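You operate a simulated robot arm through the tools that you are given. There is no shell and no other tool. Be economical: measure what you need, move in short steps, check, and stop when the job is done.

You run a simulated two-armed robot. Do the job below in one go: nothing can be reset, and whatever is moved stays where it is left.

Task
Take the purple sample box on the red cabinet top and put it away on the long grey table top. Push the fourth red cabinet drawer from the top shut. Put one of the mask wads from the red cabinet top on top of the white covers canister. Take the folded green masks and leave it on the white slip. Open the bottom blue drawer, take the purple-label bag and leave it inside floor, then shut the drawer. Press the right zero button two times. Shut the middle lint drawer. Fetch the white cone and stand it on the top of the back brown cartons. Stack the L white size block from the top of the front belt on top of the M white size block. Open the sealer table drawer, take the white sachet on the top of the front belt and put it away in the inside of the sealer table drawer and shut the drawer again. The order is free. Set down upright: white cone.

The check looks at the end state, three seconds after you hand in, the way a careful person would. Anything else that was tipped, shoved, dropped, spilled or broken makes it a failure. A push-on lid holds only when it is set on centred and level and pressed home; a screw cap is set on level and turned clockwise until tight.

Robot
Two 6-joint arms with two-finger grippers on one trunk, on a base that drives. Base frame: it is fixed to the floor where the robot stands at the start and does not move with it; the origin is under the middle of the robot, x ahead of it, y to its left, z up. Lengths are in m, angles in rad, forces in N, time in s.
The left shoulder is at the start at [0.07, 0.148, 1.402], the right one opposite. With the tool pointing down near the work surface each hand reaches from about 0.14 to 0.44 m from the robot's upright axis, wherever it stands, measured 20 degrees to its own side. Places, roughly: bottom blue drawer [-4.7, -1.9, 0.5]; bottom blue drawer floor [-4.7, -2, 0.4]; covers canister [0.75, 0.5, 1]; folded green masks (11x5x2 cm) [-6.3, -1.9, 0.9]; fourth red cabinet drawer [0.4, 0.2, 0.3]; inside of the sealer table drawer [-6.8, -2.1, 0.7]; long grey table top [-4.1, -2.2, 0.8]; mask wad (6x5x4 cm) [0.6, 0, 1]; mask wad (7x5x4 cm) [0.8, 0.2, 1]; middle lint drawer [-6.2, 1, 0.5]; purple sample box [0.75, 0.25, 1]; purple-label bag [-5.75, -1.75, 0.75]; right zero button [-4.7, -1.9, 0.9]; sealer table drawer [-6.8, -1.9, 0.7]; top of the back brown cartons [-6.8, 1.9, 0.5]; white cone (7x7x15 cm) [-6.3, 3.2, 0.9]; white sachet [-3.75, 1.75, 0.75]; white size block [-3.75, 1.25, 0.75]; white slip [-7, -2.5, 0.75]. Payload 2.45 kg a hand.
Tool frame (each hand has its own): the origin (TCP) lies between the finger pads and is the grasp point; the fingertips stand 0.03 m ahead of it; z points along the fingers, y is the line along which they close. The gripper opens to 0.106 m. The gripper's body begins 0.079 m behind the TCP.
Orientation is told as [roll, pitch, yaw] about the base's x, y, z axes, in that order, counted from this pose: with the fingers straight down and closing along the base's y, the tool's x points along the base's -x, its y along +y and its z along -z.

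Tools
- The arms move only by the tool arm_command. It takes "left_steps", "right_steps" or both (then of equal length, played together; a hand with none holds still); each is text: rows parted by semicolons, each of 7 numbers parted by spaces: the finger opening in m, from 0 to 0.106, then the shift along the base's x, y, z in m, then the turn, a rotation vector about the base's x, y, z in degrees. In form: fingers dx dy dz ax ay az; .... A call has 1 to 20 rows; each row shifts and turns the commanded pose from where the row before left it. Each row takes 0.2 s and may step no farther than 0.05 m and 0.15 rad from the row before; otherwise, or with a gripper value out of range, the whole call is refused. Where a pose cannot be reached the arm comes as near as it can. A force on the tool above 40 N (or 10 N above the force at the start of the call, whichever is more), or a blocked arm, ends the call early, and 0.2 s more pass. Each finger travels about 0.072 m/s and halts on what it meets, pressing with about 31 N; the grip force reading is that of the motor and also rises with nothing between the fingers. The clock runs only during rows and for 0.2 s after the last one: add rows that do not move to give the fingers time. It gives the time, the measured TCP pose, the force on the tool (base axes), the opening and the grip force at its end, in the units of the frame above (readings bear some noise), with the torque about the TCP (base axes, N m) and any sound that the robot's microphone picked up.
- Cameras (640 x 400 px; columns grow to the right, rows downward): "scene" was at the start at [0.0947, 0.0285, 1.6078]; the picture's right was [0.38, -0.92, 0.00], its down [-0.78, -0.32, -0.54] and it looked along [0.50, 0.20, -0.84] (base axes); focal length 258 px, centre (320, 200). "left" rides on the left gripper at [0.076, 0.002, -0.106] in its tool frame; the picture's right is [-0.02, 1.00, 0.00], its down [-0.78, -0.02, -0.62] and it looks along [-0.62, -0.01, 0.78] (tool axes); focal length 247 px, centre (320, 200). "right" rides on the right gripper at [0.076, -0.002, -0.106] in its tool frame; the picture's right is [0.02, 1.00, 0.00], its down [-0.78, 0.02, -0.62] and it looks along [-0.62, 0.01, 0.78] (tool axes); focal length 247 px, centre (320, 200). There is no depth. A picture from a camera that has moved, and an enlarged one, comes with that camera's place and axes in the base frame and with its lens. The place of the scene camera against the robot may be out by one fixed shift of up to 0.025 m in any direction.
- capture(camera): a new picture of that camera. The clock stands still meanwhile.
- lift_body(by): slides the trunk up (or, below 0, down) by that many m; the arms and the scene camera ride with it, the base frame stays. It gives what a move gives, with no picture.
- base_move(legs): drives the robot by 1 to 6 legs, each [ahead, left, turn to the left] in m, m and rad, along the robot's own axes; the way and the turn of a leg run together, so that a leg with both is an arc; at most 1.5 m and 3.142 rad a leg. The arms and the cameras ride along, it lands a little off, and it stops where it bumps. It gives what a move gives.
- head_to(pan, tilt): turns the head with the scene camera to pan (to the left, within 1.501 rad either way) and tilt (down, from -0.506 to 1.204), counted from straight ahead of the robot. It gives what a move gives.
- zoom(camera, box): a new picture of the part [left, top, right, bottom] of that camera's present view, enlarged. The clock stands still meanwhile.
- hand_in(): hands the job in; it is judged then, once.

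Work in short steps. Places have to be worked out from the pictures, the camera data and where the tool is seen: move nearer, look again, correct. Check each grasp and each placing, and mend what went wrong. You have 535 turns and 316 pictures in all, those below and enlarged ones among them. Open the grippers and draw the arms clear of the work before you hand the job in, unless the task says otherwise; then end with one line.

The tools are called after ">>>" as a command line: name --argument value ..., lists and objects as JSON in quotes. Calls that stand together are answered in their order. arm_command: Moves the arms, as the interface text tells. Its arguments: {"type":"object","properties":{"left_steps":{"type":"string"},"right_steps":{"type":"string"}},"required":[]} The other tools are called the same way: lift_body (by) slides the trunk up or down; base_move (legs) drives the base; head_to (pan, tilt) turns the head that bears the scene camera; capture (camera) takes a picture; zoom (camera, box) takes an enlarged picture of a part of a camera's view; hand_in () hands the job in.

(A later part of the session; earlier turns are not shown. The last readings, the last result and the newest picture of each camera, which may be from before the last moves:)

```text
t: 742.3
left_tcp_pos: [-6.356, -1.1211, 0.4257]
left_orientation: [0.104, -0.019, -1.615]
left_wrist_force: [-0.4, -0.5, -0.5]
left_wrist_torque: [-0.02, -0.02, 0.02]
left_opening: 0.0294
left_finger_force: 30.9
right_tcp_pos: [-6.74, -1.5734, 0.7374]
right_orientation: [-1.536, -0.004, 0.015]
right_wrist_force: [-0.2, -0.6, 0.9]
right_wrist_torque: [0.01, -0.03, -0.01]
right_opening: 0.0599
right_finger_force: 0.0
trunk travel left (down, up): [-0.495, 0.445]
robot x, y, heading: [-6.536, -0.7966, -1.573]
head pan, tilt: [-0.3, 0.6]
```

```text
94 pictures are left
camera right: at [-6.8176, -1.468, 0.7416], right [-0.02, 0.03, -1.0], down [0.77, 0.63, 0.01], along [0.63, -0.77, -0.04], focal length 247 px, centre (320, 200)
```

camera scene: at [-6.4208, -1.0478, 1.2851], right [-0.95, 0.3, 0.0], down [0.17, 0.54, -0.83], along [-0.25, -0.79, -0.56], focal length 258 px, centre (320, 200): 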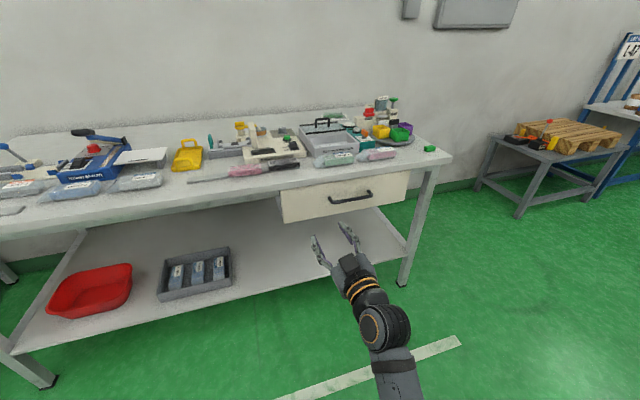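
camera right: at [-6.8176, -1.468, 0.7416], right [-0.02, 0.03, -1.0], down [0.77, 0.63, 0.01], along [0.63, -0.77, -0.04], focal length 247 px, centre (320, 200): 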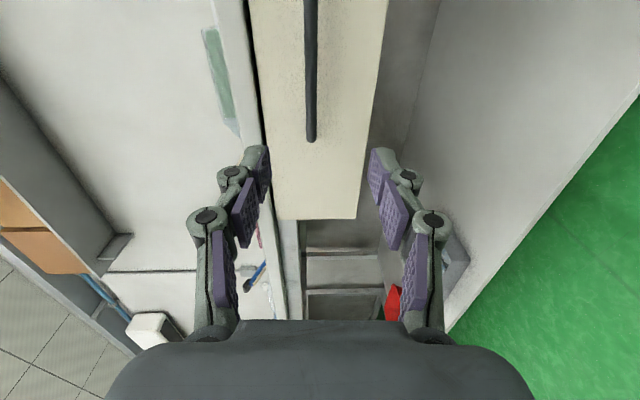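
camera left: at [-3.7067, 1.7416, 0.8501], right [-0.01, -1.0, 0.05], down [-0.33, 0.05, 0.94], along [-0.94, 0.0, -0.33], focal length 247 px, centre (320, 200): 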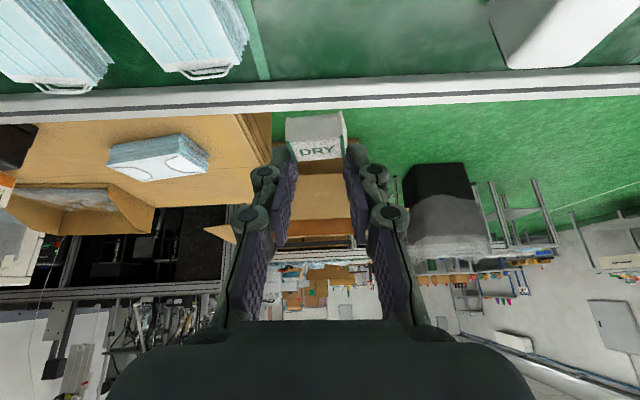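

Bar lies at the fingers' height (z≈0.74). Advance 0.12 and look again.

>>> base_move --legs '[[0.12, 0, 0]]'

>>> capture --camera "right"

```text
t: 743.5
left_tcp_pos: [-6.356, -1.2401, 0.425]
left_orientation: [0.106, -0.018, -1.614]
left_wrist_force: [-0.3, -0.9, 0.1]
left_wrist_torque: [-0.01, 0.02, -0.02]
left_opening: 0.0295
left_finger_force: 31.1
right_tcp_pos: [-6.7417, -1.6939, 0.7354]
right_orientation: [-1.533, -0.006, 0.013]
right_wrist_force: [0.5, 0.1, 0.1]
right_wrist_torque: [-0.04, -0.02, 0.0]
right_opening: 0.0601
right_finger_force: 0.0
trunk travel left (down, up): [-0.495, 0.445]
robot x, y, heading: [-6.5336, -0.9129, -1.574]
head pan, tilt: [-0.3, 0.6]
```

```text
93 pictures are left
camera right: at [-6.8181, -1.5882, 0.7404], right [-0.02, 0.04, -1.0], down [0.77, 0.63, 0.01], along [0.63, -0.77, -0.04], focal length 247 px, centre (320, 200)
```

right: 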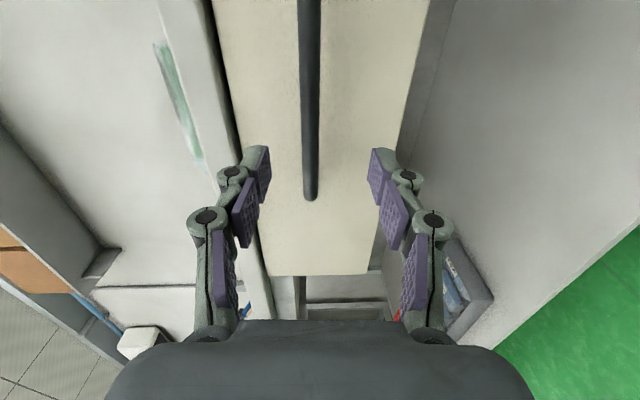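

Bar at y≈-1.766, z≈0.742. Raise 7 mm, advance 0.068 and grip.

>>> lift_body --by 0.008

>>> base_move --legs '[[0.068, 0, 0]]'

>>> arm_command --right_steps "0.03 0 0 0 0 0 0; 0.0 0 0 0 0 0 0; 0 0 0 0 0 0 0; 0 0 0 0 0 0 0; 0 0 0 0 0 0 0"

>>> capture --camera "right"

```text
t: 744.1
left_tcp_pos: [-6.3557, -1.2399, 0.434]
left_orientation: [0.105, -0.019, -1.614]
left_wrist_force: [-0.3, -0.1, -0.2]
left_wrist_torque: [-0.02, 0.01, 0.0]
left_opening: 0.0296
left_finger_force: 31.2
right_tcp_pos: [-6.7404, -1.6935, 0.7451]
right_orientation: [-1.536, -0.006, 0.013]
right_wrist_force: [0.4, -0.6, -0.8]
right_wrist_torque: [-0.03, -0.02, 0.02]
right_opening: 0.0598
right_finger_force: 0.0
trunk travel left (down, up): [-0.503, 0.437]
robot x, y, heading: [-6.5392, -0.9137, -1.577]
head pan, tilt: [-0.3, 0.6]
```

```text
t: 745.1
left_tcp_pos: [-6.3571, -1.3091, 0.4326]
left_orientation: [0.105, -0.017, -1.614]
left_wrist_force: [-0.4, -0.4, -0.7]
left_wrist_torque: [0.0, 0.01, 0.01]
left_opening: 0.0294
left_finger_force: 31.0
right_tcp_pos: [-6.7422, -1.7626, 0.7424]
right_orientation: [-1.535, -0.004, 0.013]
right_wrist_force: [0.0, -0.8, 0.0]
right_wrist_torque: [-0.03, -0.01, 0.0]
right_opening: 0.0598
right_finger_force: 0.1
trunk travel left (down, up): [-0.503, 0.437]
robot x, y, heading: [-6.5355, -0.9826, -1.573]
head pan, tilt: [-0.3, 0.6]
```

```text
t: 746.3
left_tcp_pos: [-6.3565, -1.3091, 0.4328]
left_orientation: [0.105, -0.019, -1.615]
left_wrist_force: [0.1, 0.1, 0.3]
left_wrist_torque: [0.03, 0.0, 0.03]
left_opening: 0.0296
left_finger_force: 31.2
right_tcp_pos: [-6.7407, -1.7618, 0.7414]
right_orientation: [-1.529, -0.007, 0.016]
right_wrist_force: [1.9, 7.5, -15.6]
right_wrist_torque: [0.13, 0.22, 0.07]
right_opening: 0.0126
right_finger_force: 39.0
trunk travel left (down, up): [-0.503, 0.437]
robot x, y, heading: [-6.5384, -0.978, -1.572]
head pan, tilt: [-0.3, 0.6]
```

```text
92 pictures are left
camera right: at [-6.8182, -1.656, 0.746], right [-0.02, 0.04, -1.0], down [0.77, 0.63, 0.01], along [0.63, -0.77, -0.04], focal length 247 px, centre (320, 200)
```

right: 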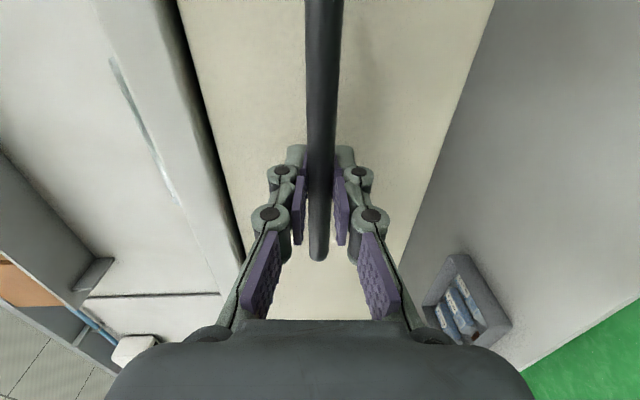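

Gripped. Pull the drawer open by backing 0.26.

>>> base_move --legs '[[-0.26, 0, 0]]'

>>> capture --camera "scene"

```text
t: 748.2
left_tcp_pos: [-6.3557, -1.0509, 0.4319]
left_orientation: [0.104, -0.016, -1.615]
left_wrist_force: [-0.1, 0.3, 0.0]
left_wrist_torque: [0.02, -0.05, -0.01]
left_opening: 0.0295
left_finger_force: 30.7
right_tcp_pos: [-6.7412, -1.5039, 0.7388]
right_orientation: [-1.529, -0.004, 0.015]
right_wrist_force: [8.5, -0.5, -19.5]
right_wrist_torque: [0.03, 0.17, 0.02]
right_opening: 0.0128
right_finger_force: 39.3
trunk travel left (down, up): [-0.503, 0.437]
robot x, y, heading: [-6.5382, -0.7186, -1.575]
head pan, tilt: [-0.3, 0.6]
```

```text
91 pictures are left
camera scene: at [-6.5819, -0.8572, 1.2676], right [-0.95, 0.3, 0.0], down [0.17, 0.54, -0.82], along [-0.25, -0.79, -0.57], focal length 258 px, centre (320, 200)
```

scene: 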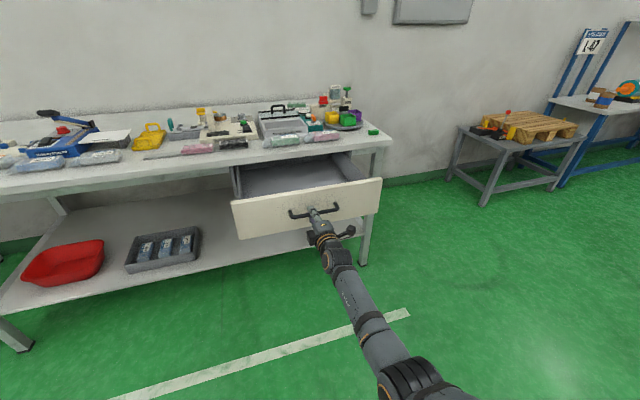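

Drawer open. Release the handle, back off, and fold the right arm up again.

>>> arm_command --right_steps "0.03 0 0 0 0 0 0; 0.06 0 0 0 0 0 0; 0.06 0 0 0 0 0 0; 0.06 0 0 0 0 0 0"

>>> base_move --legs '[[-0.14, 0, 0]]'

>>> arm_command --right_steps "0.06 0 0.01 0 0 -8.2 0; 0.06 0 0.01 0 0 -8.2 0; 0.06 0 0.01 0 0 -8.2 0; 0.06 0 0.01 0 0 -8.2 0; 0.06 0 0 0 0 -8.2 0; 0.06 0 0 0 0 -8.2 0; 0.06 0 0 0 0 -8.2 0; 0.06 0 0 0 0 -8.2 0; 0.06 0 0 0 0 -8.2 0; 0.06 0 0.03 0.03 0 0 0; 0.06 0 0.03 0.03 0 0 0; 0.06 0 0.03 0.03 0 0 0; 0.06 0 0.03 0.02 0 0 0; 0.06 0 0 0 0 0 0"

>>> lift_body --by 0.35

```text
t: 749.2
left_tcp_pos: [-6.3561, -1.049, 0.4343]
left_orientation: [0.104, -0.018, -1.617]
left_wrist_force: [-0.2, -0.5, -0.5]
left_wrist_torque: [-0.02, 0.02, -0.01]
left_opening: 0.0291
left_finger_force: 31.1
right_tcp_pos: [-6.7398, -1.501, 0.7421]
right_orientation: [-1.531, -0.005, 0.014]
right_wrist_force: [0.1, 0.5, 1.1]
right_wrist_torque: [-0.02, 0.02, 0.0]
right_opening: 0.06
right_finger_force: 0.0
trunk travel left (down, up): [-0.503, 0.437]
robot x, y, heading: [-6.5346, -0.726, -1.577]
head pan, tilt: [-0.3, 0.6]
```

```text
t: 750.5
left_tcp_pos: [-6.3549, -0.9085, 0.4334]
left_orientation: [0.106, -0.02, -1.616]
left_wrist_force: [-0.1, 0.5, 1.4]
left_wrist_torque: [-0.02, -0.02, -0.03]
left_opening: 0.0293
left_finger_force: 31.2
right_tcp_pos: [-6.7406, -1.3611, 0.7436]
right_orientation: [-1.535, -0.006, 0.013]
right_wrist_force: [-0.1, 0.9, 0.2]
right_wrist_torque: [0.04, 0.02, -0.03]
right_opening: 0.0603
right_finger_force: 0.1
trunk travel left (down, up): [-0.503, 0.437]
robot x, y, heading: [-6.5378, -0.5815, -1.573]
head pan, tilt: [-0.3, 0.6]
```

```text
t: 753.5
left_tcp_pos: [-6.3567, -0.9095, 0.4336]
left_orientation: [0.104, -0.019, -1.616]
left_wrist_force: [0.9, -0.4, 0.2]
left_wrist_torque: [0.02, 0.02, 0.01]
left_opening: 0.0291
left_finger_force: 30.8
right_tcp_pos: [-6.7556, -1.2156, 0.8175]
right_orientation: [-1.63, -1.291, 0.142]
right_wrist_force: [-0.4, -0.4, -0.3]
right_wrist_torque: [-0.04, 0.03, 0.0]
right_opening: 0.0601
right_finger_force: 0.2
right hand out of reach, approached as far as the arm can: row 11, 12, 13
trunk travel left (down, up): [-0.503, 0.437]
robot x, y, heading: [-6.5358, -0.5827, -1.568]
head pan, tilt: [-0.3, 0.6]
```

```text
t: 756.9
left_tcp_pos: [-6.3551, -0.9093, 0.7844]
left_orientation: [0.105, -0.018, -1.616]
left_wrist_force: [0.2, 0.4, 0.1]
left_wrist_torque: [0.0, 0.0, -0.02]
left_opening: 0.0294
left_finger_force: 30.8
right_tcp_pos: [-6.7548, -1.2174, 1.1663]
right_orientation: [-1.634, -1.292, 0.145]
right_wrist_force: [-0.4, 0.8, 0.8]
right_wrist_torque: [-0.02, 0.0, -0.02]
right_opening: 0.0599
right_finger_force: 0.0
trunk travel left (down, up): [-0.853, 0.087]
robot x, y, heading: [-6.5368, -0.5799, -1.574]
head pan, tilt: [-0.3, 0.6]
```

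>>> arm_command --right_steps "0.06 0 0.002 0.0285 -8.2 0 0; 0.06 0 0.006 0.028 -8.2 0 0; 0.06 0 0.01 0.0268 -8.2 0 0; 0.06 0 0.0137 0.025 -8.2 0 0; 0.06 0 0.0172 0.0228 -8.2 0 0; 0.06 0 0.0202 0.0202 -8.2 0 0; 0.06 0 0.0228 0.0172 -8.2 0 0; 0.06 0 0.0251 0.0136 -8.2 0 0; 0.06 0 0.0269 0.0098 -8.2 0 0; 0.06 0 0.03 0 0 0 0; 0.06 0 0 0 0 0 0" --left_steps "0.01 0 -0.03 0 -2 0 0; 0.01 0 -0.03 0 -2 0 0; 0.01 0 -0.03 0 -2 0 0; 0.01 0 0 0 0 0 0; 0.01 0 0 0 0 0 0; 0.01 0 0 0 0 0 0; 0.01 0 0 0 0 0 0; 0.01 0 0 0 0 0 0; 0.01 0 0 0 0 0 0; 0.01 0 0 0 0 0 0; 0.01 0 0 0 0 0 0"

```text
t: 759.3
left_tcp_pos: [-6.3545, -0.9995, 0.7811]
left_orientation: [0.106, -0.122, -1.616]
left_wrist_force: [-0.1, 0.8, 0.1]
left_wrist_torque: [-0.05, 0.01, 0.02]
left_opening: 0.0294
left_finger_force: 31.0
right_tcp_pos: [-6.746, -1.0513, 1.3348]
right_orientation: [-2.919, -0.333, 1.28]
right_wrist_force: [0.4, 0.8, -0.2]
right_wrist_torque: [-0.01, -0.03, 0.0]
right_opening: 0.0599
right_finger_force: 0.0
right hand out of reach, approached as far as the arm can: row 2, 3
trunk travel left (down, up): [-0.853, 0.087]
robot x, y, heading: [-6.5387, -0.5864, -1.573]
head pan, tilt: [-0.3, 0.6]
```

Level the left hand and raise it, then drive so that it comes over the open drawer.

>>> arm_command --left_steps "0.01 0 0 0.04 3.65 2.85 0; 0.01 0 0 0.04 3.65 2.85 0; 0.01 0 0 0.03 0 0 0; 0.01 0 0 0 0 0 0"

>>> lift_body --by 0.08

>>> base_move --legs '[[0.1, -0.38, 0], [0.5, 0, 0]]'

>>> capture --camera "left"

>>> head_to --pan 0.2 --tilt 1.0

>>> capture --camera "scene"

```text
t: 760.3
left_tcp_pos: [-6.3556, -0.9988, 0.8943]
left_orientation: [0.003, 0.0, -1.61]
left_wrist_force: [0.2, -0.5, 0.0]
left_wrist_torque: [-0.02, 0.02, -0.02]
left_opening: 0.0293
left_finger_force: 30.4
right_tcp_pos: [-6.7461, -1.0501, 1.3352]
right_orientation: [-2.92, -0.332, 1.278]
right_wrist_force: [-0.1, 0.5, -0.3]
right_wrist_torque: [-0.01, -0.02, -0.02]
right_opening: 0.06
right_finger_force: 0.1
trunk travel left (down, up): [-0.853, 0.087]
robot x, y, heading: [-6.5366, -0.5817, -1.574]
head pan, tilt: [-0.3, 0.6]
```

```text
t: 761.5
left_tcp_pos: [-6.3555, -0.9998, 0.9732]
left_orientation: [0.004, -0.001, -1.609]
left_wrist_force: [-0.1, -0.2, 0.1]
left_wrist_torque: [0.01, 0.01, 0.0]
left_opening: 0.0295
left_finger_force: 30.9
right_tcp_pos: [-6.7463, -1.0498, 1.4143]
right_orientation: [-2.918, -0.334, 1.28]
right_wrist_force: [-0.4, 0.5, 0.4]
right_wrist_torque: [0.02, -0.04, 0.01]
right_opening: 0.0604
right_finger_force: 0.0
trunk travel left (down, up): [-0.933, 0.007]
robot x, y, heading: [-6.5343, -0.5832, -1.578]
head pan, tilt: [-0.3, 0.6]
```

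```text
t: 766.5
left_tcp_pos: [-6.7314, -1.5972, 0.975]
left_orientation: [0.003, 0.0, -1.607]
left_wrist_force: [0.2, -0.3, 0.2]
left_wrist_torque: [-0.02, 0.01, 0.02]
left_opening: 0.0297
left_finger_force: 31.0
right_tcp_pos: [-7.122, -1.6499, 1.4159]
right_orientation: [-2.921, -0.332, 1.283]
right_wrist_force: [-0.3, -0.7, -0.5]
right_wrist_torque: [0.02, -0.01, 0.0]
right_opening: 0.06
right_finger_force: 0.0
trunk travel left (down, up): [-0.933, 0.007]
robot x, y, heading: [-6.9152, -1.182, -1.572]
head pan, tilt: [-0.3, 0.6]
```

```text
90 pictures are left
camera left: at [-6.7285, -1.5201, 1.0803], right [1.0, -0.06, 0.0], down [-0.05, -0.78, 0.62], along [-0.03, -0.62, -0.78], focal length 247 px, centre (320, 200)
```

left: 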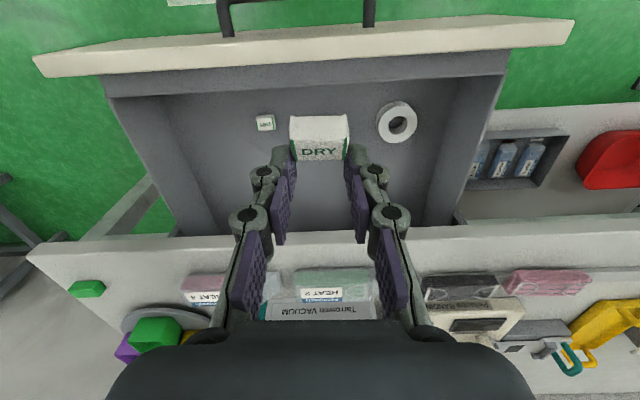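

```text
t: 767.4
left_tcp_pos: [-6.7315, -1.5998, 0.9728]
left_orientation: [0.003, 0.0, -1.607]
left_wrist_force: [0.2, -0.8, 0.3]
left_wrist_torque: [0.01, 0.03, 0.02]
left_opening: 0.0293
left_finger_force: 30.6
right_tcp_pos: [-7.1226, -1.6529, 1.4159]
right_orientation: [-2.916, -0.335, 1.282]
right_wrist_force: [-0.5, 0.2, 0.9]
right_wrist_torque: [0.03, 0.02, -0.02]
right_opening: 0.0599
right_finger_force: 0.2
trunk travel left (down, up): [-0.933, 0.007]
robot x, y, heading: [-6.9139, -1.1835, -1.57]
head pan, tilt: [0.201, 1.0]
```

```text
89 pictures are left
camera scene: at [-6.9189, -1.2969, 1.6661], right [-0.98, -0.2, 0.0], down [-0.17, 0.82, -0.54], along [0.11, -0.53, -0.84], focal length 258 px, centre (320, 200)
```

scene: 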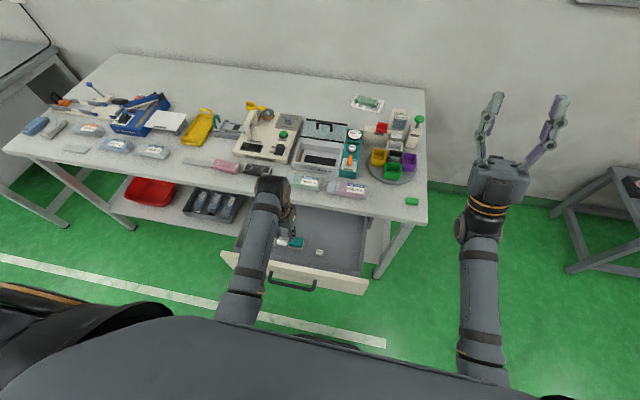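

The drawer already holds another sachet and a tape roll; the middle is free. Advance ~0.115 to y≈-1.715 and lower.

>>> base_move --legs '[[0.06, 0, 0]]'

>>> arm_command --left_steps "0.01 0 -0.03 0 0 0 0; 0.01 0 -0.026 0 0 0 0; 0.01 0 0 0 0 0 0"

>>> lift_body --by -0.15

>>> capture --camera "left"

```text
t: 768.4
left_tcp_pos: [-6.7326, -1.6508, 0.9764]
left_orientation: [0.006, -0.005, -1.606]
left_wrist_force: [-0.9, 0.8, 0.0]
left_wrist_torque: [-0.02, -0.01, -0.02]
left_opening: 0.0295
left_finger_force: 31.5
right_tcp_pos: [-7.1218, -1.7016, 1.418]
right_orientation: [-2.923, -0.327, 1.284]
right_wrist_force: [-0.6, 1.4, 0.5]
right_wrist_torque: [0.11, 0.02, -0.03]
right_opening: 0.0602
right_finger_force: 0.0
trunk travel left (down, up): [-0.933, 0.007]
robot x, y, heading: [-6.9135, -1.2392, -1.573]
head pan, tilt: [0.201, 1.0]
```

```text
t: 769.2
left_tcp_pos: [-6.7328, -1.7144, 0.9728]
left_orientation: [0.002, 0.003, -1.607]
left_wrist_force: [-0.1, -0.6, -0.4]
left_wrist_torque: [0.03, 0.01, 0.0]
left_opening: 0.0293
left_finger_force: 30.3
right_tcp_pos: [-7.1225, -1.7113, 1.4144]
right_orientation: [-2.918, -0.334, 1.284]
right_wrist_force: [0.2, -0.2, 0.2]
right_wrist_torque: [0.03, -0.03, -0.02]
right_opening: 0.0601
right_finger_force: 0.0
trunk travel left (down, up): [-0.933, 0.007]
robot x, y, heading: [-6.9084, -1.2397, -1.576]
head pan, tilt: [0.201, 1.0]
```

```text
t: 770.9
left_tcp_pos: [-6.7325, -1.7144, 0.8232]
left_orientation: [0.006, -0.002, -1.607]
left_wrist_force: [-0.2, 0.8, 0.5]
left_wrist_torque: [-0.01, 0.01, 0.0]
left_opening: 0.0294
left_finger_force: 31.6
right_tcp_pos: [-7.1232, -1.7099, 1.265]
right_orientation: [-2.918, -0.333, 1.284]
right_wrist_force: [-0.5, 0.9, -0.5]
right_wrist_torque: [-0.02, 0.0, 0.01]
right_opening: 0.0601
right_finger_force: 0.1
trunk travel left (down, up): [-0.783, 0.157]
robot x, y, heading: [-6.9085, -1.2421, -1.575]
head pan, tilt: [0.201, 1.0]
```

```text
88 pictures are left
camera left: at [-6.7295, -1.6364, 0.9297], right [1.0, -0.06, 0.0], down [-0.05, -0.78, 0.62], along [-0.03, -0.62, -0.78], focal length 247 px, centre (320, 200)
```

left: 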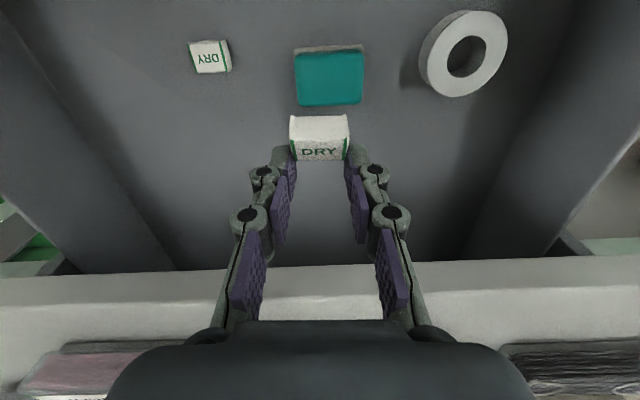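

A teal pad lies just in front; shift 3.7 cm further back (y≈-1.752) and lower.

>>> arm_command --left_steps "0.01 0 -0.02 0 0 0 0; 0.01 0 -0.018 0 0 0 0; 0.01 0 0 0 0 0 0"

>>> lift_body --by -0.07

>>> capture --camera "left"

```text
t: 771.7
left_tcp_pos: [-6.7328, -1.7511, 0.8232]
left_orientation: [0.005, 0.0, -1.606]
left_wrist_force: [0.0, 0.6, 0.3]
left_wrist_torque: [0.0, 0.0, -0.01]
left_opening: 0.0293
left_finger_force: 31.3
right_tcp_pos: [-7.1222, -1.7091, 1.2661]
right_orientation: [-2.919, -0.331, 1.282]
right_wrist_force: [0.1, -0.5, -0.1]
right_wrist_torque: [-0.01, -0.02, 0.01]
right_opening: 0.0598
right_finger_force: 0.1
trunk travel left (down, up): [-0.783, 0.157]
robot x, y, heading: [-6.9143, -1.244, -1.574]
head pan, tilt: [0.201, 1.0]
```

```text
t: 772.8
left_tcp_pos: [-6.7324, -1.7513, 0.754]
left_orientation: [0.004, -0.001, -1.605]
left_wrist_force: [1.5, -0.2, 0.4]
left_wrist_torque: [-0.04, 0.02, -0.01]
left_opening: 0.0296
left_finger_force: 30.8
right_tcp_pos: [-7.1236, -1.7093, 1.1933]
right_orientation: [-2.92, -0.333, 1.282]
right_wrist_force: [0.1, 0.1, -0.2]
right_wrist_torque: [-0.02, -0.05, 0.01]
right_opening: 0.06
right_finger_force: 0.1
trunk travel left (down, up): [-0.713, 0.227]
robot x, y, heading: [-6.9117, -1.2407, -1.573]
head pan, tilt: [0.201, 1.0]
```

```text
87 pictures are left
camera left: at [-6.7296, -1.6737, 0.8598], right [1.0, -0.06, 0.0], down [-0.05, -0.78, 0.62], along [-0.03, -0.62, -0.78], focal length 247 px, centre (320, 200)
```

left: 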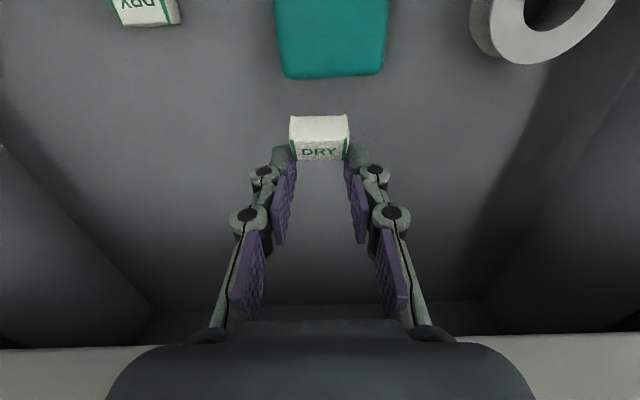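

Free floor beneath. Lower with small steps until contact.

>>> arm_command --left_steps "0.01 0 0 -0.008 0 0 0; 0.01 0 0 -0.008 0 0 0; 0.01 0 0 -0.006 0 0 0; 0.01 0 0 -0.006 0 0 0; 0.01 0 0 -0.006 0 0 0; 0.01 0 0 0 0 0 0"

>>> capture --camera "left"

```text
t: 773.4
left_tcp_pos: [-6.7334, -1.757, 0.749]
left_orientation: [0.005, -0.027, -1.605]
left_wrist_force: [0.6, 12.0, 22.5]
left_wrist_torque: [-1.98, 0.45, -0.23]
left_opening: 0.0294
left_finger_force: 31.3
right_tcp_pos: [-7.1223, -1.7082, 1.1967]
right_orientation: [-2.919, -0.33, 1.282]
right_wrist_force: [0.1, 0.1, 0.1]
right_wrist_torque: [-0.03, -0.02, 0.03]
right_opening: 0.0598
right_finger_force: 0.0
trunk travel left (down, up): [-0.713, 0.227]
robot x, y, heading: [-6.9091, -1.2382, -1.566]
head pan, tilt: [0.201, 1.0]
stopped in row 3 (left hand): the force on the tool passed its limit at 46 N (the readings are from after the stop); the commanded pose is now the measured one
```

```text
86 pictures are left
camera left: at [-6.7295, -1.6763, 0.853], right [1.0, -0.06, 0.01], down [-0.05, -0.77, 0.64], along [-0.03, -0.64, -0.77], focal length 247 px, centre (320, 200)
```

left: 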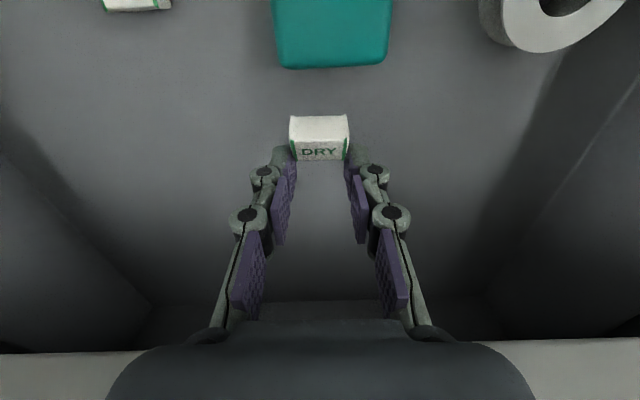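

The hand's rear touched the table edge. Raise, move 1.9 cm toward me and lower again.

>>> arm_command --left_steps "0.01 0 0 0.015 0 0 0; 0.01 0 0.02 0 0 1.5 0; 0.01 0 0 -0.008 0 0 0; 0.01 0 0 -0.008 0 0 0; 0.01 0 0 -0.006 0 0 0; 0.01 0 0 -0.006 0 0 0; 0.01 0 0 -0.005 0 0 0; 0.01 0 0 0 0 0 0"

>>> capture --camera "left"

```text
t: 775.2
left_tcp_pos: [-6.7324, -1.7358, 0.7243]
left_orientation: [-0.021, -0.015, -1.604]
left_wrist_force: [0.4, -1.0, -0.2]
left_wrist_torque: [0.02, 0.0, 0.01]
left_opening: 0.0296
left_finger_force: 31.2
right_tcp_pos: [-7.1234, -1.7119, 1.1949]
right_orientation: [-2.918, -0.333, 1.283]
right_wrist_force: [0.4, -0.6, 0.2]
right_wrist_torque: [-0.03, 0.0, 0.04]
right_opening: 0.0599
right_finger_force: 0.0
trunk travel left (down, up): [-0.713, 0.227]
robot x, y, heading: [-6.9145, -1.2356, -1.571]
head pan, tilt: [0.201, 1.0]
```

```text
85 pictures are left
camera left: at [-6.7263, -1.6577, 0.8291], right [1.0, -0.06, -0.02], down [-0.03, -0.77, 0.63], along [-0.05, -0.63, -0.77], focal length 247 px, centre (320, 200)
```

left: 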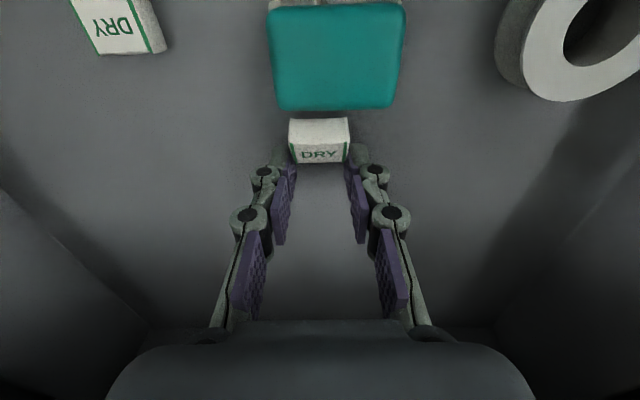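

>>> arm_command --left_steps "0.01 0 -0.006 0 0 0 0; 0.01 0 0 -0.005 0 0 0; 0.01 0 0 -0.005 0 0 0; 0.01 0 0 -0.005 0 0 0; 0.01 0 0 0 0 0 0"

>>> capture --camera "left"

```text
t: 776.4
left_tcp_pos: [-6.732, -1.7433, 0.7123]
left_orientation: [-0.02, -0.019, -1.604]
left_wrist_force: [-0.3, -1.0, -0.1]
left_wrist_torque: [0.0, 0.0, 0.0]
left_opening: 0.0292
left_finger_force: 31.8
right_tcp_pos: [-7.1228, -1.7097, 1.1955]
right_orientation: [-2.92, -0.331, 1.283]
right_wrist_force: [-0.2, 0.2, -0.4]
right_wrist_torque: [0.04, 0.05, -0.01]
right_opening: 0.0602
right_finger_force: 0.1
trunk travel left (down, up): [-0.713, 0.227]
robot x, y, heading: [-6.9146, -1.2387, -1.576]
head pan, tilt: [0.201, 1.0]
```

```text
84 pictures are left
camera left: at [-6.7264, -1.6637, 0.8162], right [1.0, -0.06, -0.02], down [-0.03, -0.77, 0.64], along [-0.05, -0.63, -0.77], focal length 247 px, centre (320, 200)
```

left: 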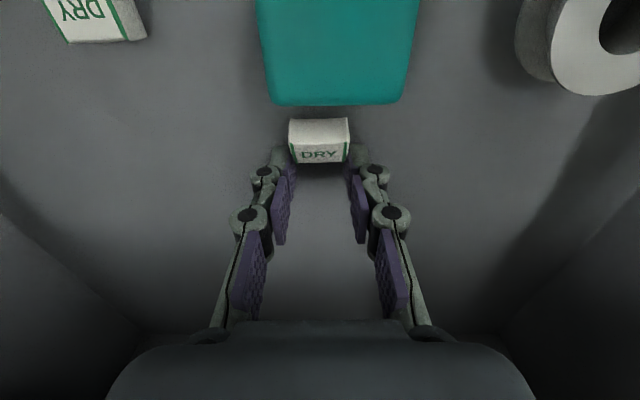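

>>> arm_command --left_steps "0.01 0 -0.003 -0.004 0 0 0; 0.01 0 0 -0.004 0 0 0; 0.01 0 0 -0.004 0 0 0; 0.01 0 0 -0.004 0 0 0; 0.01 0 0 0 0 0 0"

>>> capture --camera "left"

```text
t: 777.1
left_tcp_pos: [-6.7336, -1.752, 0.7118]
left_orientation: [-0.018, -0.036, -1.604]
left_wrist_force: [0.4, 3.4, 22.8]
left_wrist_torque: [0.02, -0.21, 0.04]
left_opening: 0.0291
left_finger_force: 30.2
right_tcp_pos: [-7.1233, -1.7077, 1.1962]
right_orientation: [-2.92, -0.332, 1.284]
right_wrist_force: [0.7, -0.5, 0.0]
right_wrist_torque: [-0.02, -0.02, 0.03]
right_opening: 0.06
right_finger_force: 0.2
trunk travel left (down, up): [-0.713, 0.227]
robot x, y, heading: [-6.9091, -1.2368, -1.568]
head pan, tilt: [0.201, 1.0]
stopped in row 3 (left hand): the force on the tool passed its limit at 44 N (the readings are from after the stop); the commanded pose is now the measured one
```

```text
83 pictures are left
camera left: at [-6.7267, -1.6705, 0.8145], right [1.0, -0.06, -0.02], down [-0.03, -0.76, 0.65], along [-0.05, -0.65, -0.76], focal length 247 px, centre (320, 200)
```

left: 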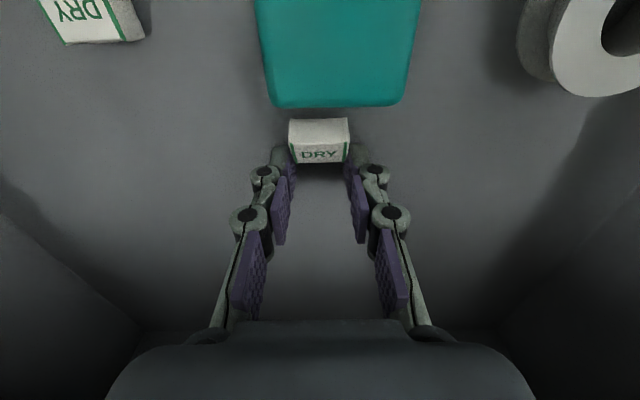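

Contact with the drawer floor through the sachet. Relieve and open.

>>> arm_command --left_steps "0.01 0 0.002 0.003 0 0 0; 0.032 0 0 0 0 0 0; 0.045 0 0 0 0 0 0; 0.055 0 0 0 0 0 0; 0.055 0 0 0 0 0 0"

>>> arm_command --left_steps "0.055 0 0.004 0.02 0 0 0; 0.055 0 0.004 0.03 0 0 0; 0.055 0 0 0.03 0 0 0; 0.055 0 0 0 0 0 0"

>>> capture --camera "left"

```text
t: 778.3
left_tcp_pos: [-6.7318, -1.7485, 0.7104]
left_orientation: [-0.018, -0.028, -1.605]
left_wrist_force: [-0.5, -0.4, 0.4]
left_wrist_torque: [0.02, -0.03, -0.02]
left_opening: 0.0548
left_finger_force: 0.1
right_tcp_pos: [-7.1226, -1.7113, 1.1952]
right_orientation: [-2.919, -0.332, 1.283]
right_wrist_force: [0.0, 0.4, 0.2]
right_wrist_torque: [0.04, -0.01, -0.01]
right_opening: 0.0601
right_finger_force: 0.0
trunk travel left (down, up): [-0.713, 0.227]
robot x, y, heading: [-6.9102, -1.2378, -1.568]
head pan, tilt: [0.201, 1.0]
```

```text
t: 779.3
left_tcp_pos: [-6.7319, -1.74, 0.7915]
left_orientation: [-0.018, -0.03, -1.605]
left_wrist_force: [-0.4, -0.3, 0.9]
left_wrist_torque: [0.04, 0.0, 0.01]
left_opening: 0.055
left_finger_force: 0.0
right_tcp_pos: [-7.1223, -1.7102, 1.1947]
right_orientation: [-2.918, -0.333, 1.283]
right_wrist_force: [-0.6, 1.4, 0.3]
right_wrist_torque: [0.01, 0.02, 0.01]
right_opening: 0.0602
right_finger_force: 0.0
trunk travel left (down, up): [-0.713, 0.227]
robot x, y, heading: [-6.9129, -1.2401, -1.572]
head pan, tilt: [0.201, 1.0]
```

```text
82 pictures are left
camera left: at [-6.726, -1.6597, 0.8952], right [1.0, -0.06, -0.02], down [-0.03, -0.76, 0.64], along [-0.05, -0.64, -0.76], focal length 247 px, centre (320, 200)
```

left: 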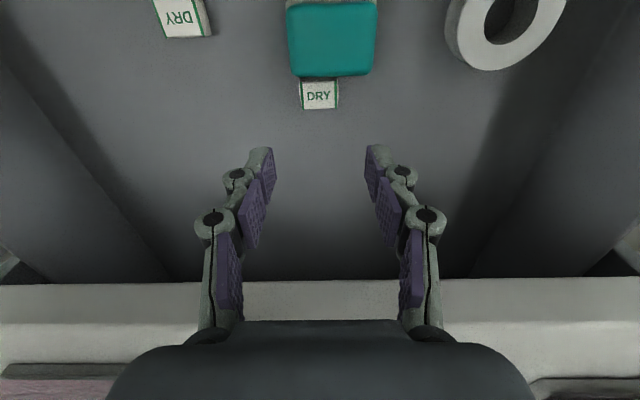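

The sachet lies in the drawer. Rise, back away, and pitch the left hand forward (closed) to push the drawer shut.

>>> lift_body --by 0.15

>>> base_move --legs '[[-0.4, 0, 0]]'

>>> arm_command --left_steps "0 0 0 0 -8.2 0 0; 0 0 -0.02 0 -8.2 0 0; 0 0 -0.02 0 -8.2 0 0; 0 0 -0.02 0 -8.2 0 0; 0 0 -0.02 0 -8.2 0 0; 0 0 -0.02 0 -8.2 0 0; 0 0 -0.02 0 -8.2 0 0; 0 0 -0.02 0 -8.2 0 0; 0 0 0 0 -8.2 0 0; 0 0 0 0 -8.2 0 0; 0 0 0 0 -8 0 0; 0 0 0 0 0 0 0"

>>> head_to --pan 0.1 --tilt 0.8

>>> capture --camera "scene"

```text
t: 781.1
left_tcp_pos: [-6.7317, -1.7391, 0.9412]
left_orientation: [-0.021, -0.029, -1.605]
left_wrist_force: [0.1, -0.7, -0.7]
left_wrist_torque: [0.01, 0.05, -0.01]
left_opening: 0.0548
left_finger_force: 0.1
right_tcp_pos: [-7.1213, -1.7109, 1.3447]
right_orientation: [-2.918, -0.333, 1.284]
right_wrist_force: [0.3, 0.0, 0.4]
right_wrist_torque: [0.02, -0.01, -0.01]
right_opening: 0.0599
right_finger_force: 0.0
trunk travel left (down, up): [-0.863, 0.077]
robot x, y, heading: [-6.9091, -1.2395, -1.572]
head pan, tilt: [0.201, 1.0]
```

```text
t: 783.6
left_tcp_pos: [-6.7317, -1.3392, 0.9412]
left_orientation: [-0.017, -0.028, -1.602]
left_wrist_force: [-0.1, 1.1, 0.1]
left_wrist_torque: [0.02, 0.0, 0.0]
left_opening: 0.055
left_finger_force: 0.0
right_tcp_pos: [-7.1218, -1.3115, 1.3448]
right_orientation: [-2.917, -0.333, 1.284]
right_wrist_force: [0.5, 0.3, -0.1]
right_wrist_torque: [-0.06, -0.02, 0.02]
right_opening: 0.0604
right_finger_force: 0.1
trunk travel left (down, up): [-0.863, 0.077]
robot x, y, heading: [-6.911, -0.8386, -1.57]
head pan, tilt: [0.201, 1.0]
```

```text
t: 786.2
left_tcp_pos: [-6.7318, -1.4781, 0.942]
left_orientation: [2.311, -1.526, 2.38]
left_wrist_force: [-0.2, -0.3, -0.8]
left_wrist_torque: [-0.04, 0.0, -0.01]
left_opening: 0.0
left_finger_force: 28.8
right_tcp_pos: [-7.1214, -1.3085, 1.3451]
right_orientation: [-2.919, -0.333, 1.285]
right_wrist_force: [-0.2, 0.2, 0.0]
right_wrist_torque: [0.01, -0.03, -0.01]
right_opening: 0.0602
right_finger_force: 0.0
trunk travel left (down, up): [-0.863, 0.077]
robot x, y, heading: [-6.9112, -0.8378, -1.567]
head pan, tilt: [0.201, 1.0]
```

```text
t: 786.9
left_tcp_pos: [-6.7308, -1.4779, 0.9413]
left_orientation: [2.291, -1.526, 2.399]
left_wrist_force: [-0.5, -0.4, -0.3]
left_wrist_torque: [0.0, -0.01, 0.02]
left_opening: 0.0
left_finger_force: 28.9
right_tcp_pos: [-7.122, -1.3083, 1.3448]
right_orientation: [-2.918, -0.334, 1.285]
right_wrist_force: [-0.6, 0.0, -0.9]
right_wrist_torque: [0.01, 0.0, 0.0]
right_opening: 0.0601
right_finger_force: 0.2
trunk travel left (down, up): [-0.863, 0.077]
robot x, y, heading: [-6.9126, -0.8382, -1.571]
head pan, tilt: [0.099, 0.799]
```

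```text
81 pictures are left
camera scene: at [-6.9245, -0.9665, 1.6112], right [-0.99, -0.1, 0.0], down [-0.07, 0.71, -0.7], along [0.07, -0.69, -0.72], focal length 258 px, centre (320, 200)
```

scene: 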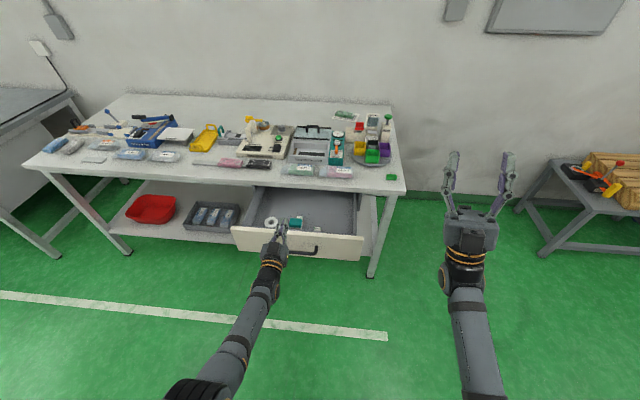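

Back off 7 cm, lower to z≈0.70 (below the bar), then push forward.

>>> base_move --legs '[[-0.07, 0, 0]]'

>>> lift_body --by -0.24

>>> base_move --legs '[[0.2, 0, 0]]'

>>> capture --camera "scene"

```text
t: 787.9
left_tcp_pos: [-6.7311, -1.4115, 0.9392]
left_orientation: [2.241, -1.528, 2.451]
left_wrist_force: [0.4, -0.7, -0.3]
left_wrist_torque: [-0.01, 0.0, -0.03]
left_opening: 0.0
left_finger_force: 28.7
right_tcp_pos: [-7.1211, -1.244, 1.3438]
right_orientation: [-2.918, -0.338, 1.284]
right_wrist_force: [0.3, 0.2, 0.4]
right_wrist_torque: [-0.07, 0.01, 0.01]
right_opening: 0.0598
right_finger_force: 0.1
trunk travel left (down, up): [-0.863, 0.077]
robot x, y, heading: [-6.9155, -0.7682, -1.568]
head pan, tilt: [0.099, 0.799]
```

```text
t: 790.4
left_tcp_pos: [-6.7313, -1.4097, 0.7006]
left_orientation: [2.297, -1.527, 2.396]
left_wrist_force: [-0.1, 0.5, 1.5]
left_wrist_torque: [-0.01, 0.0, 0.03]
left_opening: 0.0
left_finger_force: 28.3
right_tcp_pos: [-7.1209, -1.2397, 1.1054]
right_orientation: [-2.919, -0.333, 1.285]
right_wrist_force: [-0.1, 0.6, 0.0]
right_wrist_torque: [-0.01, 0.02, 0.0]
right_opening: 0.0598
right_finger_force: 0.2
trunk travel left (down, up): [-0.623, 0.317]
robot x, y, heading: [-6.911, -0.7682, -1.568]
head pan, tilt: [0.099, 0.799]
```

```text
t: 792.0
left_tcp_pos: [-6.733, -1.6106, 0.6997]
left_orientation: [2.284, -1.527, 2.408]
left_wrist_force: [1.5, -0.7, 0.0]
left_wrist_torque: [0.0, 0.01, 0.02]
left_opening: 0.0
left_finger_force: 28.2
right_tcp_pos: [-7.1227, -1.441, 1.105]
right_orientation: [-2.92, -0.333, 1.283]
right_wrist_force: [-0.6, -0.7, -0.8]
right_wrist_torque: [-0.02, -0.01, -0.01]
right_opening: 0.06
right_finger_force: 0.0
trunk travel left (down, up): [-0.623, 0.317]
robot x, y, heading: [-6.9145, -0.9703, -1.574]
head pan, tilt: [0.099, 0.799]
```

```text
80 pictures are left
camera scene: at [-6.9247, -1.0985, 1.3711], right [-1.0, -0.1, 0.0], down [-0.07, 0.71, -0.7], along [0.07, -0.69, -0.72], focal length 258 px, centre (320, 200)
```

scene: 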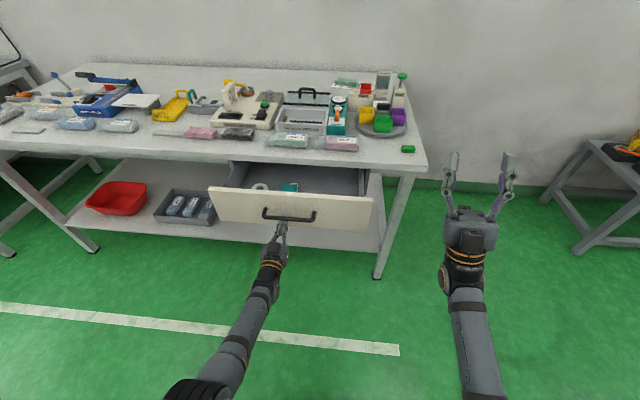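

Sliding in. Continue in steps.

>>> base_move --legs '[[0.12, 0, 0]]'

>>> arm_command --left_steps "0 0 -0.012 0 0 0 0; 0 0 -0.012 0 0 0 0; 0 0 -0.012 0 0 0 0; 0 0 -0.012 0 0 0 0; 0 0 -0.012 0 0 0 0; 0 0 -0.012 0 0 0 0; 0 0 0 0 0 0 0"

>>> capture --camera "scene"

```text
t: 793.2
left_tcp_pos: [-6.7323, -1.7295, 0.7009]
left_orientation: [2.279, -1.526, 2.411]
left_wrist_force: [-0.5, -0.8, -1.0]
left_wrist_torque: [-0.03, 0.0, -0.03]
left_opening: 0.0
left_finger_force: 28.6
right_tcp_pos: [-7.1223, -1.5607, 1.1044]
right_orientation: [-2.919, -0.334, 1.284]
right_wrist_force: [-0.1, -1.0, -0.3]
right_wrist_torque: [-0.02, -0.02, 0.0]
right_opening: 0.0601
right_finger_force: 0.1
trunk travel left (down, up): [-0.623, 0.317]
robot x, y, heading: [-6.9082, -1.0907, -1.575]
head pan, tilt: [0.099, 0.799]
```

```text
t: 794.3
left_tcp_pos: [-6.7328, -1.7758, 0.7]
left_orientation: [2.379, -1.523, 2.311]
left_wrist_force: [-2.0, 24.5, 12.9]
left_wrist_torque: [-0.16, -0.03, -0.02]
left_opening: 0.0057
left_finger_force: 28.8
right_tcp_pos: [-7.1226, -1.5583, 1.106]
right_orientation: [-2.919, -0.332, 1.283]
right_wrist_force: [0.4, -0.7, -0.8]
right_wrist_torque: [-0.13, 0.0, 0.0]
right_opening: 0.0598
right_finger_force: 0.0
trunk travel left (down, up): [-0.623, 0.317]
robot x, y, heading: [-6.9117, -1.0901, -1.572]
head pan, tilt: [0.099, 0.799]
stopped in row 5 (left hand): the force on the tool passed its limit at 46 N (the readings are from after the stop); the commanded pose is now the measured one
```

```text
79 pictures are left
camera scene: at [-6.9249, -1.2157, 1.3714], right [-1.0, -0.1, 0.0], down [-0.07, 0.71, -0.7], along [0.07, -0.69, -0.72], focal length 258 px, centre (320, 200)
```

scene: 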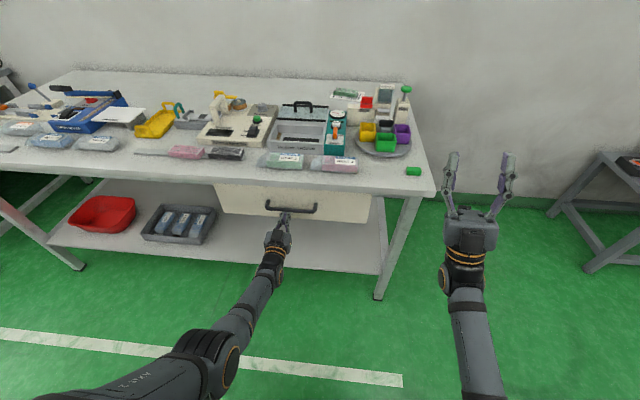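

The drawer is shut. Back off and check the table and slip.

>>> base_move --legs '[[-0.25, 0, 0]]'

>>> lift_body --by 0.3

>>> capture --camera "scene"

>>> zoom --camera "scene" --box '[200, 90, 420, 240]'

```text
t: 796.1
left_tcp_pos: [-6.7316, -1.5268, 0.7011]
left_orientation: [2.325, -1.526, 2.365]
left_wrist_force: [0.4, 0.4, -0.3]
left_wrist_torque: [0.02, -0.01, -0.02]
left_opening: 0.0001
left_finger_force: 28.6
right_tcp_pos: [-7.1219, -1.3091, 1.1057]
right_orientation: [-2.919, -0.333, 1.281]
right_wrist_force: [-0.5, -0.6, 0.4]
right_wrist_torque: [0.05, -0.01, -0.01]
right_opening: 0.0603
right_finger_force: 0.0
trunk travel left (down, up): [-0.623, 0.317]
robot x, y, heading: [-6.915, -0.8371, -1.576]
head pan, tilt: [0.099, 0.799]
```

```text
t: 799.1
left_tcp_pos: [-6.7326, -1.5268, 0.9994]
left_orientation: [2.315, -1.527, 2.375]
left_wrist_force: [0.5, -0.4, 1.0]
left_wrist_torque: [0.04, 0.0, 0.03]
left_opening: 0.0
left_finger_force: 28.3
right_tcp_pos: [-7.124, -1.311, 1.4039]
right_orientation: [-2.918, -0.332, 1.28]
right_wrist_force: [0.0, -0.8, -0.2]
right_wrist_torque: [-0.03, 0.0, 0.01]
right_opening: 0.06
right_finger_force: 0.0
trunk travel left (down, up): [-0.923, 0.017]
robot x, y, heading: [-6.914, -0.8369, -1.573]
head pan, tilt: [0.099, 0.799]
```

```text
78 pictures are left
camera scene: at [-6.9246, -0.9673, 1.6712], right [-1.0, -0.1, 0.0], down [-0.07, 0.71, -0.7], along [0.07, -0.69, -0.72], focal length 258 px, centre (320, 200)
```

scene: 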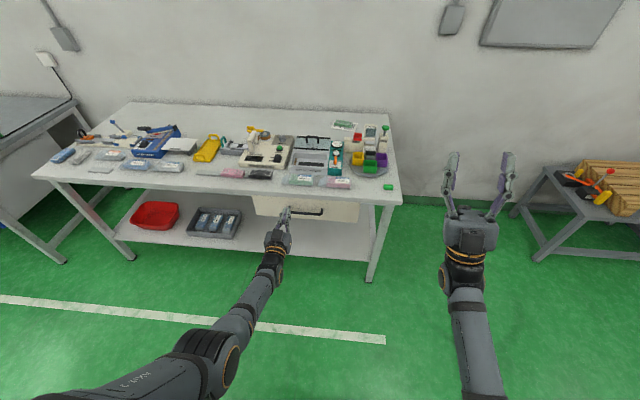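

```text
2.67 times, centred on (310, 165) of scene
camera zoom: at [-6.9246, -0.9673, 1.6712], right [-1.0, -0.1, 0.0], down [-0.07, 0.71, -0.7], along [0.07, -0.69, -0.72], focal length 689 px, centre (347, 293)
```

zoom: 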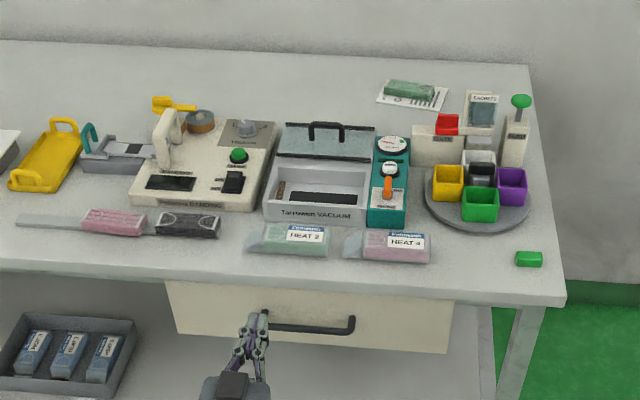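

Everything here looks right. Quick check of the grey table (purple box, blue drawers) from a distance.

>>> base_move --legs '[[0, 1.4, 0], [0, 1.0, 0]]'

>>> head_to --pan 0.1 --tilt 0.7

>>> capture --camera "scene"

>>> zoom --camera "scene" --box '[160, 130, 420, 320]'

```text
t: 810.8
left_tcp_pos: [-4.3389, -1.5117, 1.0004]
left_orientation: [2.311, -1.525, 2.395]
left_wrist_force: [-0.7, -0.4, -0.4]
left_wrist_torque: [0.0, 0.01, -0.03]
left_opening: 0.0
left_finger_force: 28.8
right_tcp_pos: [-4.7322, -1.3013, 1.4045]
right_orientation: [-2.92, -0.335, 1.297]
right_wrist_force: [-0.4, -0.3, 0.0]
right_wrist_torque: [-0.02, 0.02, 0.04]
right_opening: 0.0597
right_finger_force: 0.1
trunk travel left (down, up): [-0.923, 0.017]
robot x, y, heading: [-4.5312, -0.8255, -1.556]
head pan, tilt: [0.099, 0.799]
```

```text
t: 811.5
left_tcp_pos: [-4.3385, -1.5112, 0.9995]
left_orientation: [2.319, -1.527, 2.387]
left_wrist_force: [0.6, 0.6, 0.0]
left_wrist_torque: [-0.01, 0.02, 0.01]
left_opening: 0.0002
left_finger_force: 28.7
right_tcp_pos: [-4.7325, -1.3, 1.4055]
right_orientation: [-2.918, -0.333, 1.297]
right_wrist_force: [0.6, 0.3, 0.0]
right_wrist_torque: [0.01, 0.01, 0.02]
right_opening: 0.0601
right_finger_force: 0.0
trunk travel left (down, up): [-0.923, 0.017]
robot x, y, heading: [-4.5285, -0.8247, -1.558]
head pan, tilt: [0.099, 0.7]
```

```text
76 pictures are left
camera scene: at [-4.539, -0.9587, 1.6794], right [-0.99, -0.11, 0.0], down [-0.07, 0.64, -0.76], along [0.09, -0.76, -0.64], focal length 258 px, centre (320, 200)
```

scene: 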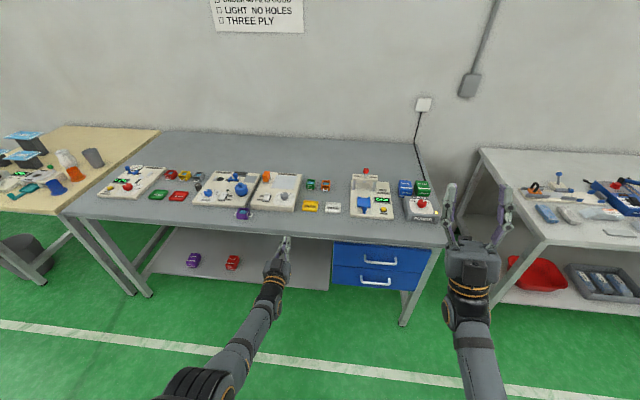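

```text
2.11 times, centred on (290, 225) of scene
camera zoom: at [-4.539, -0.9587, 1.6794], right [-0.99, -0.11, 0.0], down [-0.07, 0.64, -0.76], along [0.09, -0.76, -0.64], focal length 544 px, centre (383, 147)
```

zoom: 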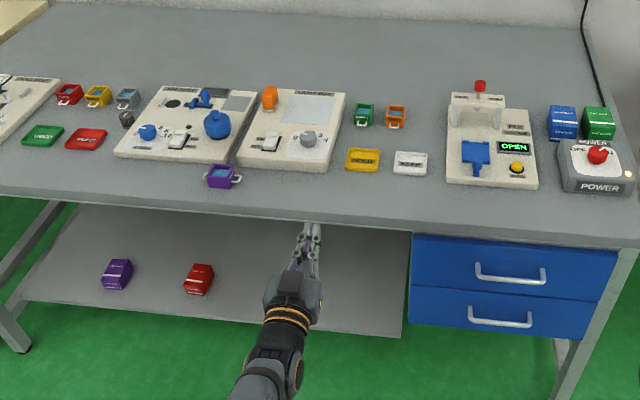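

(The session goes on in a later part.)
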